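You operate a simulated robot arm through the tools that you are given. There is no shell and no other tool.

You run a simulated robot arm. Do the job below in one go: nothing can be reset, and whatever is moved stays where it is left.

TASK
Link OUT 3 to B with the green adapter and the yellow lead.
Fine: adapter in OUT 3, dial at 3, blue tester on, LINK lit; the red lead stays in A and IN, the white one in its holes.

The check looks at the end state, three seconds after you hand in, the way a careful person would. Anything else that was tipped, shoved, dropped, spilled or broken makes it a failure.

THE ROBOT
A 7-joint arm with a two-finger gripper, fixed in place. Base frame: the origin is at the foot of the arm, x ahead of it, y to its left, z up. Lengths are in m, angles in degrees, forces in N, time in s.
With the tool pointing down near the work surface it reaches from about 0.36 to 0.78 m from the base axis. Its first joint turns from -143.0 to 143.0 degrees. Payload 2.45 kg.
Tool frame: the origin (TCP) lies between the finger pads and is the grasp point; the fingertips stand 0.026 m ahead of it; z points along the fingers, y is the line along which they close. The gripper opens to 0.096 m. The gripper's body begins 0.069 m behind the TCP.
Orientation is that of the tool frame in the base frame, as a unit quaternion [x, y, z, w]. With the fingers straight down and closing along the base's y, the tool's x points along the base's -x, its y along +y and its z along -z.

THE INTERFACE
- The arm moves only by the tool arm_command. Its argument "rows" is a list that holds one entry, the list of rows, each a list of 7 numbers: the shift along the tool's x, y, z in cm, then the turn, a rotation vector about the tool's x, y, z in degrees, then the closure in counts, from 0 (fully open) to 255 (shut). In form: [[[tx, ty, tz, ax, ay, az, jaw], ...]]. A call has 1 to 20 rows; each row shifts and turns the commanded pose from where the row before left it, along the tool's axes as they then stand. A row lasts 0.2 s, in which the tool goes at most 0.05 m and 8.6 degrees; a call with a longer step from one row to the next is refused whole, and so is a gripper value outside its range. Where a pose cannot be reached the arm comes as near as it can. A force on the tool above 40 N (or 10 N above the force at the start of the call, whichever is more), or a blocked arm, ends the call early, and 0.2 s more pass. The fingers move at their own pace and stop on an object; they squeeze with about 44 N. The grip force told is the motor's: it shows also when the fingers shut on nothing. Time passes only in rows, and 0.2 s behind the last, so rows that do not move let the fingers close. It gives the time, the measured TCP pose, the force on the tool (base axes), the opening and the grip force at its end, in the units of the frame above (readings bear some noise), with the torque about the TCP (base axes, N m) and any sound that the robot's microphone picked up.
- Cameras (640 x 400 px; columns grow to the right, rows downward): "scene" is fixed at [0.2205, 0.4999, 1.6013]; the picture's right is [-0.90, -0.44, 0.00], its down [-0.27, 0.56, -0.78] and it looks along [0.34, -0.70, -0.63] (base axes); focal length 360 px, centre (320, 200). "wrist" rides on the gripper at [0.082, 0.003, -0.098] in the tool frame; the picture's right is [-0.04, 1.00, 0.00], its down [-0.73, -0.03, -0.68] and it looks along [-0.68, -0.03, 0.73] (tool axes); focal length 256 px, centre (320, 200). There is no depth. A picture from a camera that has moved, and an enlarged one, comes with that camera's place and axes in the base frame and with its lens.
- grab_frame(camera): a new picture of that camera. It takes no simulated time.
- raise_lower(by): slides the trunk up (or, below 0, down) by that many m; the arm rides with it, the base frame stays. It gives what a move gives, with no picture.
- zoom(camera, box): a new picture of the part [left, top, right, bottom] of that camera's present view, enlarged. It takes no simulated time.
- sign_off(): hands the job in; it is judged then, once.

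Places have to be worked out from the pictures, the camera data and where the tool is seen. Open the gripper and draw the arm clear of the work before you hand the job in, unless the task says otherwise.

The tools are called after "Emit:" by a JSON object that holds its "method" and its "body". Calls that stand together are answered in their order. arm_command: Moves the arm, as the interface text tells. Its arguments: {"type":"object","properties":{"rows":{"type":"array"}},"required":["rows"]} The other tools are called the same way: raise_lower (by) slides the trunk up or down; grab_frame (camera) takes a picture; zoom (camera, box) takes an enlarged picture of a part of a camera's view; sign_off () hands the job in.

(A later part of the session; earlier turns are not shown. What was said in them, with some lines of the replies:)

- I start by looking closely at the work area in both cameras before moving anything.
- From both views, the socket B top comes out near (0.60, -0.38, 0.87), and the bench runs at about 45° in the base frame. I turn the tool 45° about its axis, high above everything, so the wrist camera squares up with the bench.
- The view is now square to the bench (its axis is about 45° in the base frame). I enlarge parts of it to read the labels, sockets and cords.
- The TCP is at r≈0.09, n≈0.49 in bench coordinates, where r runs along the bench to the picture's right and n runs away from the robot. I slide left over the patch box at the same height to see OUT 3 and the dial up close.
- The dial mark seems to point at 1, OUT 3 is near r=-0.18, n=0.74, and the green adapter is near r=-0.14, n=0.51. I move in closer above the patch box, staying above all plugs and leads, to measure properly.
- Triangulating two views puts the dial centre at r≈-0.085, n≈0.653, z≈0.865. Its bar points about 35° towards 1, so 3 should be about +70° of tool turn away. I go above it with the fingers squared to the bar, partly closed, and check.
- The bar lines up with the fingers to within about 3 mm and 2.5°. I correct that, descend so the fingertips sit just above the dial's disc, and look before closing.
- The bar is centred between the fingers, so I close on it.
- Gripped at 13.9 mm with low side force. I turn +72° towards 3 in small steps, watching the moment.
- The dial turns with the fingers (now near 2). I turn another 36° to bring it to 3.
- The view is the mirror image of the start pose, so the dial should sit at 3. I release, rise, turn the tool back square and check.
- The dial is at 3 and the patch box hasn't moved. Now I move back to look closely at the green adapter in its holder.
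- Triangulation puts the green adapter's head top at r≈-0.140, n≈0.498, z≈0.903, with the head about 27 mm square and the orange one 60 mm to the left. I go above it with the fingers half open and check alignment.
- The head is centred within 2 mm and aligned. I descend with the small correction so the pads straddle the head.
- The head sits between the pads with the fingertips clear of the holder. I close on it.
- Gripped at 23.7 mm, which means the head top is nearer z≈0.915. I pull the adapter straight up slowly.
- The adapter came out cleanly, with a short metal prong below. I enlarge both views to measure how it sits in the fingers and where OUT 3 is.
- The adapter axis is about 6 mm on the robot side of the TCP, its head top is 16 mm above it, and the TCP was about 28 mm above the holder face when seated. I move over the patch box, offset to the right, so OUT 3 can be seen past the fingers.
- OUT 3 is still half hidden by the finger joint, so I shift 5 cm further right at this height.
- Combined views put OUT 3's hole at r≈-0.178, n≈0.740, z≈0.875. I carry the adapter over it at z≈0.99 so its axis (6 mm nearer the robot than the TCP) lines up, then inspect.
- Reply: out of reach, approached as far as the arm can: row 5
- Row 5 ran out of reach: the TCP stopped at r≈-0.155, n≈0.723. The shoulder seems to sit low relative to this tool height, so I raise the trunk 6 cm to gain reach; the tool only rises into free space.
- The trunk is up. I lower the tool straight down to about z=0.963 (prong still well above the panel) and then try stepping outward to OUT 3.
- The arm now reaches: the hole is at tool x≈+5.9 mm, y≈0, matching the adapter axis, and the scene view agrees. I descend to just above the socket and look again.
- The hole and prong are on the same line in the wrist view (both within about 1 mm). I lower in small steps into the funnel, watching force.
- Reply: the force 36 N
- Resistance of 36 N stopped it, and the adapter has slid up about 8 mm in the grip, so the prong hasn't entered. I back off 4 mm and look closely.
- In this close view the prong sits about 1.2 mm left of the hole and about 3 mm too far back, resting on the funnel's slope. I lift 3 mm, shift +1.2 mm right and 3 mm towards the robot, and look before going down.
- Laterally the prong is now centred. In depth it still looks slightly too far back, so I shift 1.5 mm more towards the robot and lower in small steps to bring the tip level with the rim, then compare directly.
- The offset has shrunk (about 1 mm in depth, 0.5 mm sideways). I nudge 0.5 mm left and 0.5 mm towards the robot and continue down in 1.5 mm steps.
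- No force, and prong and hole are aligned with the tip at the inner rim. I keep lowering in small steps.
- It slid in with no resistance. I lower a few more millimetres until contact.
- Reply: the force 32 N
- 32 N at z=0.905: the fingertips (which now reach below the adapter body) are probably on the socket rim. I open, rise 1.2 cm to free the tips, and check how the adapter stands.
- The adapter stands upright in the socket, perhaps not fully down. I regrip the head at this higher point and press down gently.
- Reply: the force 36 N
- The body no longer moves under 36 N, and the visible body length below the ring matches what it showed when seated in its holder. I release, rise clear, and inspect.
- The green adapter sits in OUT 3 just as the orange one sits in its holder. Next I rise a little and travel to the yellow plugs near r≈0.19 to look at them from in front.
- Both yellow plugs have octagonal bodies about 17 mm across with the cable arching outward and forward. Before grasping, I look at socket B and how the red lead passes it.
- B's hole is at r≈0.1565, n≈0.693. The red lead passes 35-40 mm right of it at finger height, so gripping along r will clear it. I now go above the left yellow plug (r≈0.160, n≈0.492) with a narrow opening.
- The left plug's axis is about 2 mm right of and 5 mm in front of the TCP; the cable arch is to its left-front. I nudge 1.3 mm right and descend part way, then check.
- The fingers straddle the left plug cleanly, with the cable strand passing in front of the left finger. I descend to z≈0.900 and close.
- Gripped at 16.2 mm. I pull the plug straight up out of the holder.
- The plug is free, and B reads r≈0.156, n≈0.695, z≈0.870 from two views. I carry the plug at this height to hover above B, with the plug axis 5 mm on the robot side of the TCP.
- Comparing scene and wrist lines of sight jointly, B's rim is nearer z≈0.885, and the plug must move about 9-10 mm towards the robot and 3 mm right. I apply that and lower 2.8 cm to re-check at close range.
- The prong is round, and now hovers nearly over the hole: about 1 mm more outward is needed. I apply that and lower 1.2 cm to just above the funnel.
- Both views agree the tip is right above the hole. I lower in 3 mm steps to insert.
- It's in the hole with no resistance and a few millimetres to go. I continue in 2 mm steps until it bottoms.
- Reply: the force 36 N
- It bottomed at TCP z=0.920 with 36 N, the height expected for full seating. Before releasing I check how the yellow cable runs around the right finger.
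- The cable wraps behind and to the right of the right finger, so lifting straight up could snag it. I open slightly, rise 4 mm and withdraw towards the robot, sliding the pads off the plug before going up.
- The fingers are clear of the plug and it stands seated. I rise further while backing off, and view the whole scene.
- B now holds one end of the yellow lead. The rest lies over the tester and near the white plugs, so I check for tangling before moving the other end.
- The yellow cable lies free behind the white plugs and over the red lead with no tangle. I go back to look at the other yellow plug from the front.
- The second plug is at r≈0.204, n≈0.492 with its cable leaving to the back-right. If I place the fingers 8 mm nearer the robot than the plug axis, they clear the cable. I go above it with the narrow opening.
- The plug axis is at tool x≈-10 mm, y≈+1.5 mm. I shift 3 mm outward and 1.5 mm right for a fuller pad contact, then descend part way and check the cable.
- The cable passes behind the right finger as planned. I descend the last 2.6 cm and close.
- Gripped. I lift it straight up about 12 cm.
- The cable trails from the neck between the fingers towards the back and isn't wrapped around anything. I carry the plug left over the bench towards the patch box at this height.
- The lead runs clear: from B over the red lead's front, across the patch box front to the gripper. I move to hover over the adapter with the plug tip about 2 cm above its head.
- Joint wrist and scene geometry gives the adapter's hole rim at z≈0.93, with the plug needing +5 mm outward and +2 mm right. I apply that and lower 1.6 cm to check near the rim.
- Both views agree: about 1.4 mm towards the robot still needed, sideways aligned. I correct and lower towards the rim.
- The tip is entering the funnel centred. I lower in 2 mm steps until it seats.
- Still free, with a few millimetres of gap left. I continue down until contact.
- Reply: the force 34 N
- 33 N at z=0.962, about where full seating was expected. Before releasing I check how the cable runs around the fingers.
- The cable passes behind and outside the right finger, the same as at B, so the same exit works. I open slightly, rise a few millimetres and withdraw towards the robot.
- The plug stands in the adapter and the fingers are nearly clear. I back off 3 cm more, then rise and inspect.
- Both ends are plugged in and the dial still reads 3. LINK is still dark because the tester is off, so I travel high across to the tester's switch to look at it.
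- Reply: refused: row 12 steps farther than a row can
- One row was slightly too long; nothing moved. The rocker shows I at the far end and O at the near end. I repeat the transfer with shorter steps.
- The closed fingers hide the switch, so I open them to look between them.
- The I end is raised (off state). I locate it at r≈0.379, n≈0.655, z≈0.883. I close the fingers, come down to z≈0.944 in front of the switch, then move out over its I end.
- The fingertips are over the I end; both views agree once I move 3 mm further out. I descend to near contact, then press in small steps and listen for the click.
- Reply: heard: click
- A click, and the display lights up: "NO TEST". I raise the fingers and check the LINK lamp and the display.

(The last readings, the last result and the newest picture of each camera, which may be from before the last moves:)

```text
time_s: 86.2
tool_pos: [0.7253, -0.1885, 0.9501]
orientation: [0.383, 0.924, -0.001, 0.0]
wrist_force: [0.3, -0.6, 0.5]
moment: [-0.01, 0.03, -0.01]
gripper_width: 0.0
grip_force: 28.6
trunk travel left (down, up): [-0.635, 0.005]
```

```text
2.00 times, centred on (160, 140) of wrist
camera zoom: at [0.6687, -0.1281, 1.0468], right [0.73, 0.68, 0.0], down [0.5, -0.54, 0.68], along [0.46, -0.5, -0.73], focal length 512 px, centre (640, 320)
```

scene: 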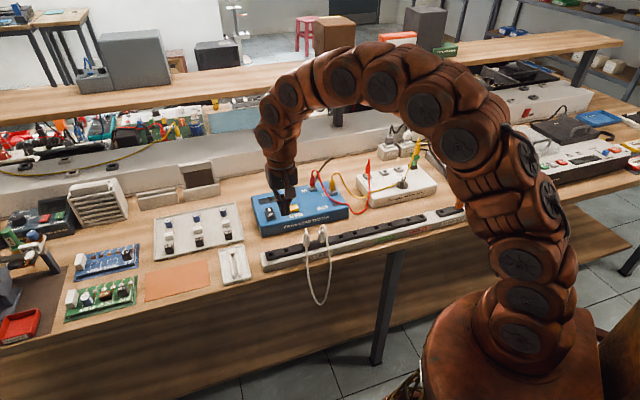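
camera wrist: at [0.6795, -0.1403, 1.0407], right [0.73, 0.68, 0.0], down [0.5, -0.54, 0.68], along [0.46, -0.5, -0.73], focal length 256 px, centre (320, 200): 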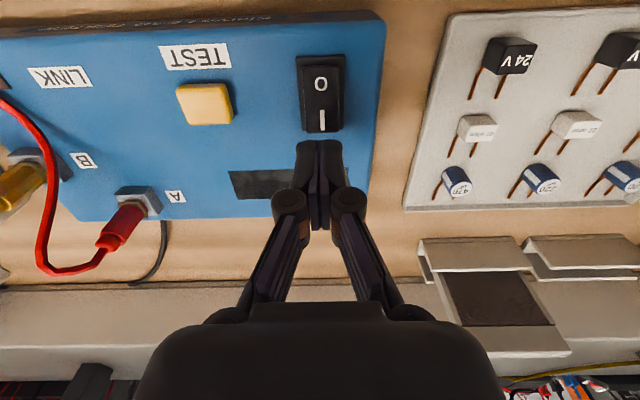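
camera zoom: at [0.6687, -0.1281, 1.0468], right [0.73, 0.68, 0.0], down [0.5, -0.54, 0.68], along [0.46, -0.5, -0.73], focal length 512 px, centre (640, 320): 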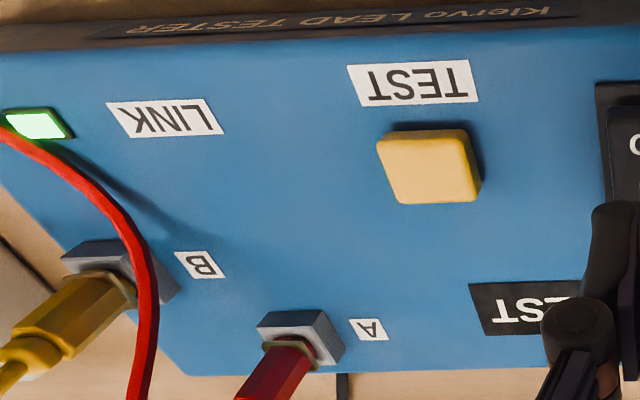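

LINK is lit green with the tester on. The TEST button isn't part of the job, so I leave it alone, draw the arm back and up, and open the gripper.

Emit:
{"method": "arm_command", "body": {"rows": [[[2, 0, -3, 0, 0, 0, 255], [3, 0, -3, 0, 0, 0, 255], [3, -1, -3, 0, 0, 0, 200], [3, -2, -3, 0, 0, 0, 100], [3, -2, -2, 0, 0, 0, 0], [3, -2, -2, 0, 0, 0, 0], [0, -2, 0, 0, 0, 0, 0], [0, 0, 0, 0, 0, 0, 0]]]}}

Emit:
{"method": "grab_frame", "body": {"camera": "wrist"}}

Emit:
{"method": "grab_frame", "body": {"camera": "scene"}}

Emit:
{"method": "zoom", "body": {"camera": "scene", "box": [250, 160, 370, 260]}}

Emit:
{"method": "zoom", "body": {"camera": "scene", "box": [340, 130, 500, 230]}}

Emit:
{"method": "zoom", "body": {"camera": "scene", "box": [395, 138, 435, 163]}}

```text
time_s: 88.0
tool_pos: [0.5402, -0.1327, 1.1111]
orientation: [0.383, 0.924, 0.0, 0.0]
wrist_force: [0.3, 0.5, 0.1]
moment: [0.05, 0.01, 0.03]
gripper_width: 0.0961
grip_force: 0.0
trunk travel left (down, up): [-0.635, 0.005]
```

```text
taken
camera wrist: at [0.486, -0.0724, 1.2076], right [0.73, 0.68, 0.0], down [0.5, -0.54, 0.68], along [0.46, -0.5, -0.73], focal length 256 px, centre (320, 200)
```

wrist: 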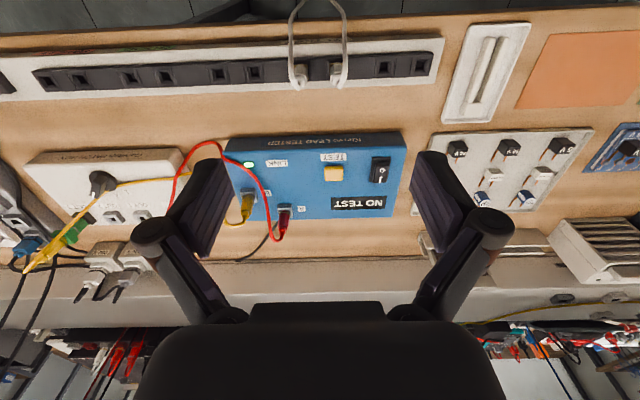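

```text
taken
```

scene: 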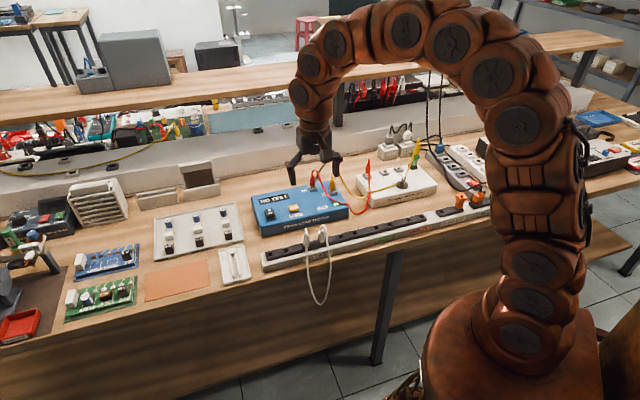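

```text
4.00 times, centred on (310, 210) of scene
camera zoom: at [0.2205, 0.4999, 1.6013], right [-0.9, -0.44, 0.0], down [-0.27, 0.56, -0.78], along [0.34, -0.7, -0.63], focal length 1440 px, centre (360, 160)
```

zoom: 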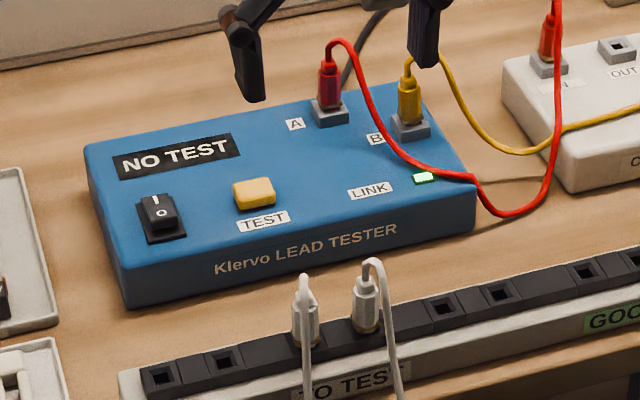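

```text
4.00 times, centred on (420, 180) of scene
camera zoom: at [0.2205, 0.4999, 1.6013], right [-0.9, -0.44, 0.0], down [-0.27, 0.56, -0.78], along [0.34, -0.7, -0.63], focal length 1440 px, centre (-80, 280)
```

zoom: 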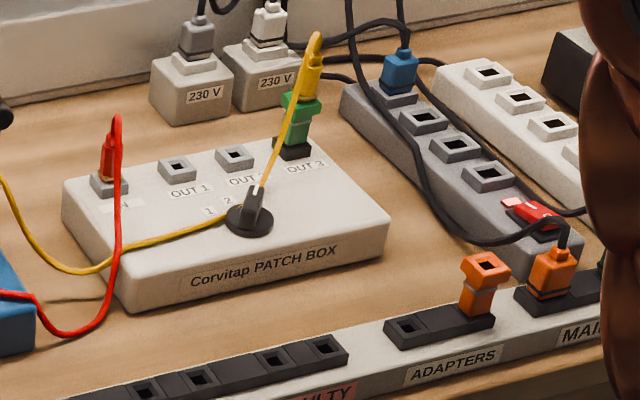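

```text
16.00 times, centred on (415, 150) of scene
camera zoom: at [0.2205, 0.4999, 1.6013], right [-0.9, -0.44, 0.0], down [-0.27, 0.56, -0.78], along [0.34, -0.7, -0.63], focal length 5762 px, centre (-1200, 992)
```

zoom: 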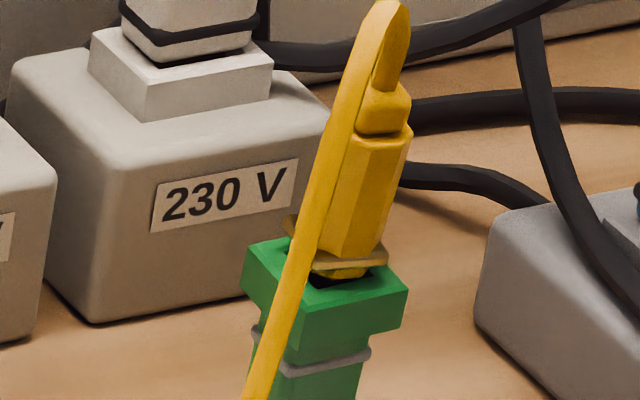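

LINK is lit, the display is on, and nothing else is disturbed. I compare the seating of the plug in the adapter with the one in B, and check the dial once more.

Emit:
{"method": "zoom", "body": {"camera": "scene", "box": [312, 170, 352, 195]}}

Emit:
{"method": "zoom", "body": {"camera": "scene", "box": [384, 150, 424, 190]}}

Emit:
{"method": "zoom", "body": {"camera": "wrist", "box": [0, 150, 160, 290]}}

```text
16.00 times, centred on (332, 182) of scene
camera zoom: at [0.2205, 0.4999, 1.6013], right [-0.9, -0.44, 0.0], down [-0.27, 0.56, -0.78], along [0.34, -0.7, -0.63], focal length 5762 px, centre (128, 480)
```

zoom: 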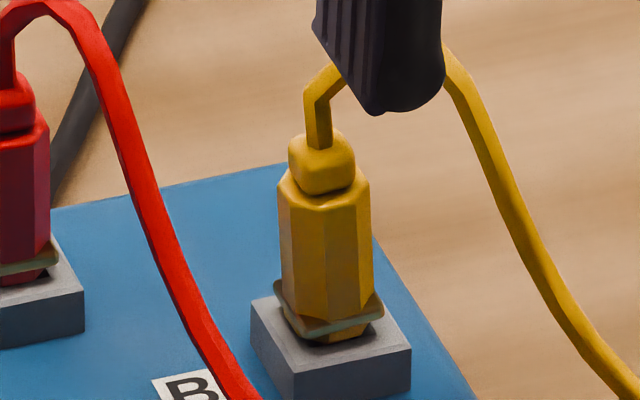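

```text
10.00 times, centred on (404, 170) of scene
camera zoom: at [0.2205, 0.4999, 1.6013], right [-0.9, -0.44, 0.0], down [-0.27, 0.56, -0.78], along [0.34, -0.7, -0.63], focal length 3601 px, centre (-520, 500)
```

zoom: 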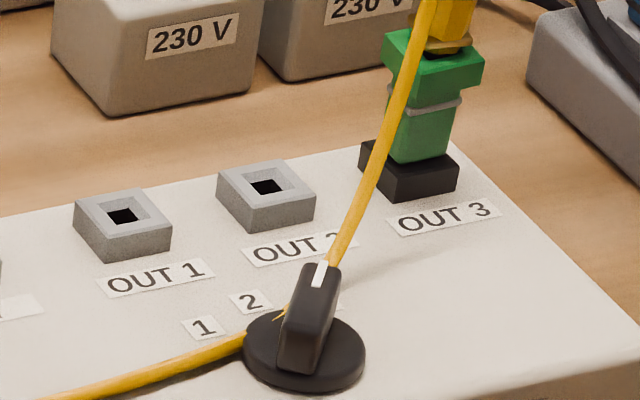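

```text
2.86 times, centred on (80, 220) of wrist
camera zoom: at [0.486, -0.0724, 1.2076], right [0.73, 0.68, 0.0], down [0.5, -0.54, 0.68], along [0.46, -0.5, -0.73], focal length 731 px, centre (1006, 143)
```

zoom: 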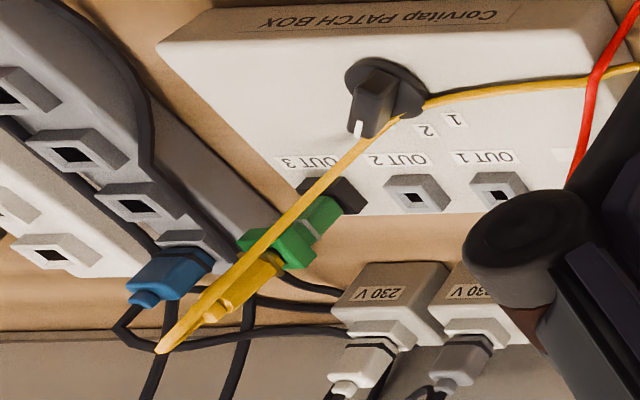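

Both yellow plugs sit alike, the dial points at 3 and LINK stays lit. I lift the arm further away from the bench before handing in.

Emit:
{"method": "arm_command", "body": {"rows": [[[1, 0, -4, 0, 0, 0, 0], [1, 0, -4, 0, 0, 0, 0], [1, 0, -3, 0, 0, 0, 0], [0, 0, 0, 0, 0, 0, 0], [0, 0, 0, 0, 0, 0, 0]]]}}

Emit:
{"method": "zoom", "body": {"camera": "scene", "box": [250, 130, 450, 255]}}

```text
time_s: 89.2
tool_pos: [0.521, -0.1109, 1.2221]
orientation: [0.382, 0.924, 0.0, 0.0]
wrist_force: [-0.3, -0.7, 0.6]
moment: [0.06, 0.0, 0.01]
gripper_width: 0.0962
grip_force: 0.0
trunk travel left (down, up): [-0.635, 0.005]
```

```text
3.20 times, centred on (350, 192) of scene
camera zoom: at [0.2205, 0.4999, 1.6013], right [-0.9, -0.44, 0.0], down [-0.27, 0.56, -0.78], along [0.34, -0.7, -0.63], focal length 1152 px, centre (224, 224)
```

zoom: 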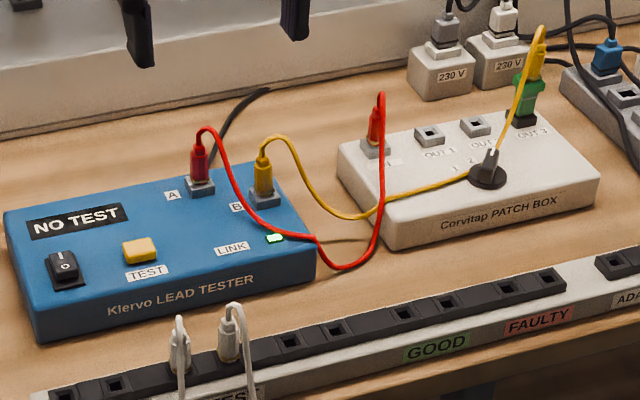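

The final view shows:
- the adapter in OUT 3 and the dial at 3
- the tester on and LINK lit
- the yellow lead joining the adapter and B
- the red lead in A and IN, and the white lead in its holes
- the gripper open and well clear

I hand the job in.

Emit:
{"method": "sign_off", "body": {}}

```text
The job is handed in.
```

OUT 3 is linked to B through the green adapter and the yellow lead, and the LINK lamp is lit. I handed the job in after a last look at the bench.

- **Adapter:** the green adapter is seated in OUT 3, with one end of the yellow lead plugged into its top.
- **B:** the other end of the yellow lead is seated in B.
- **Dial:** it is turned from 1 to 3.
- **Tester:** it is switched on. Its display reads "NO TEST"; I left the TEST button alone because the job didn't ask for it.
- **Other leads:** the red lead is still in A and IN, and the white one is in its holes. The yellow lead crosses the red one and rests against the dial.

On the first try at OUT 3 the adapter caught on the socket edge and slid up in the grip. I realigned it and it went in fully. I saw nothing tipped, shoved or dropped, and the gripper is open with the arm drawn clear.
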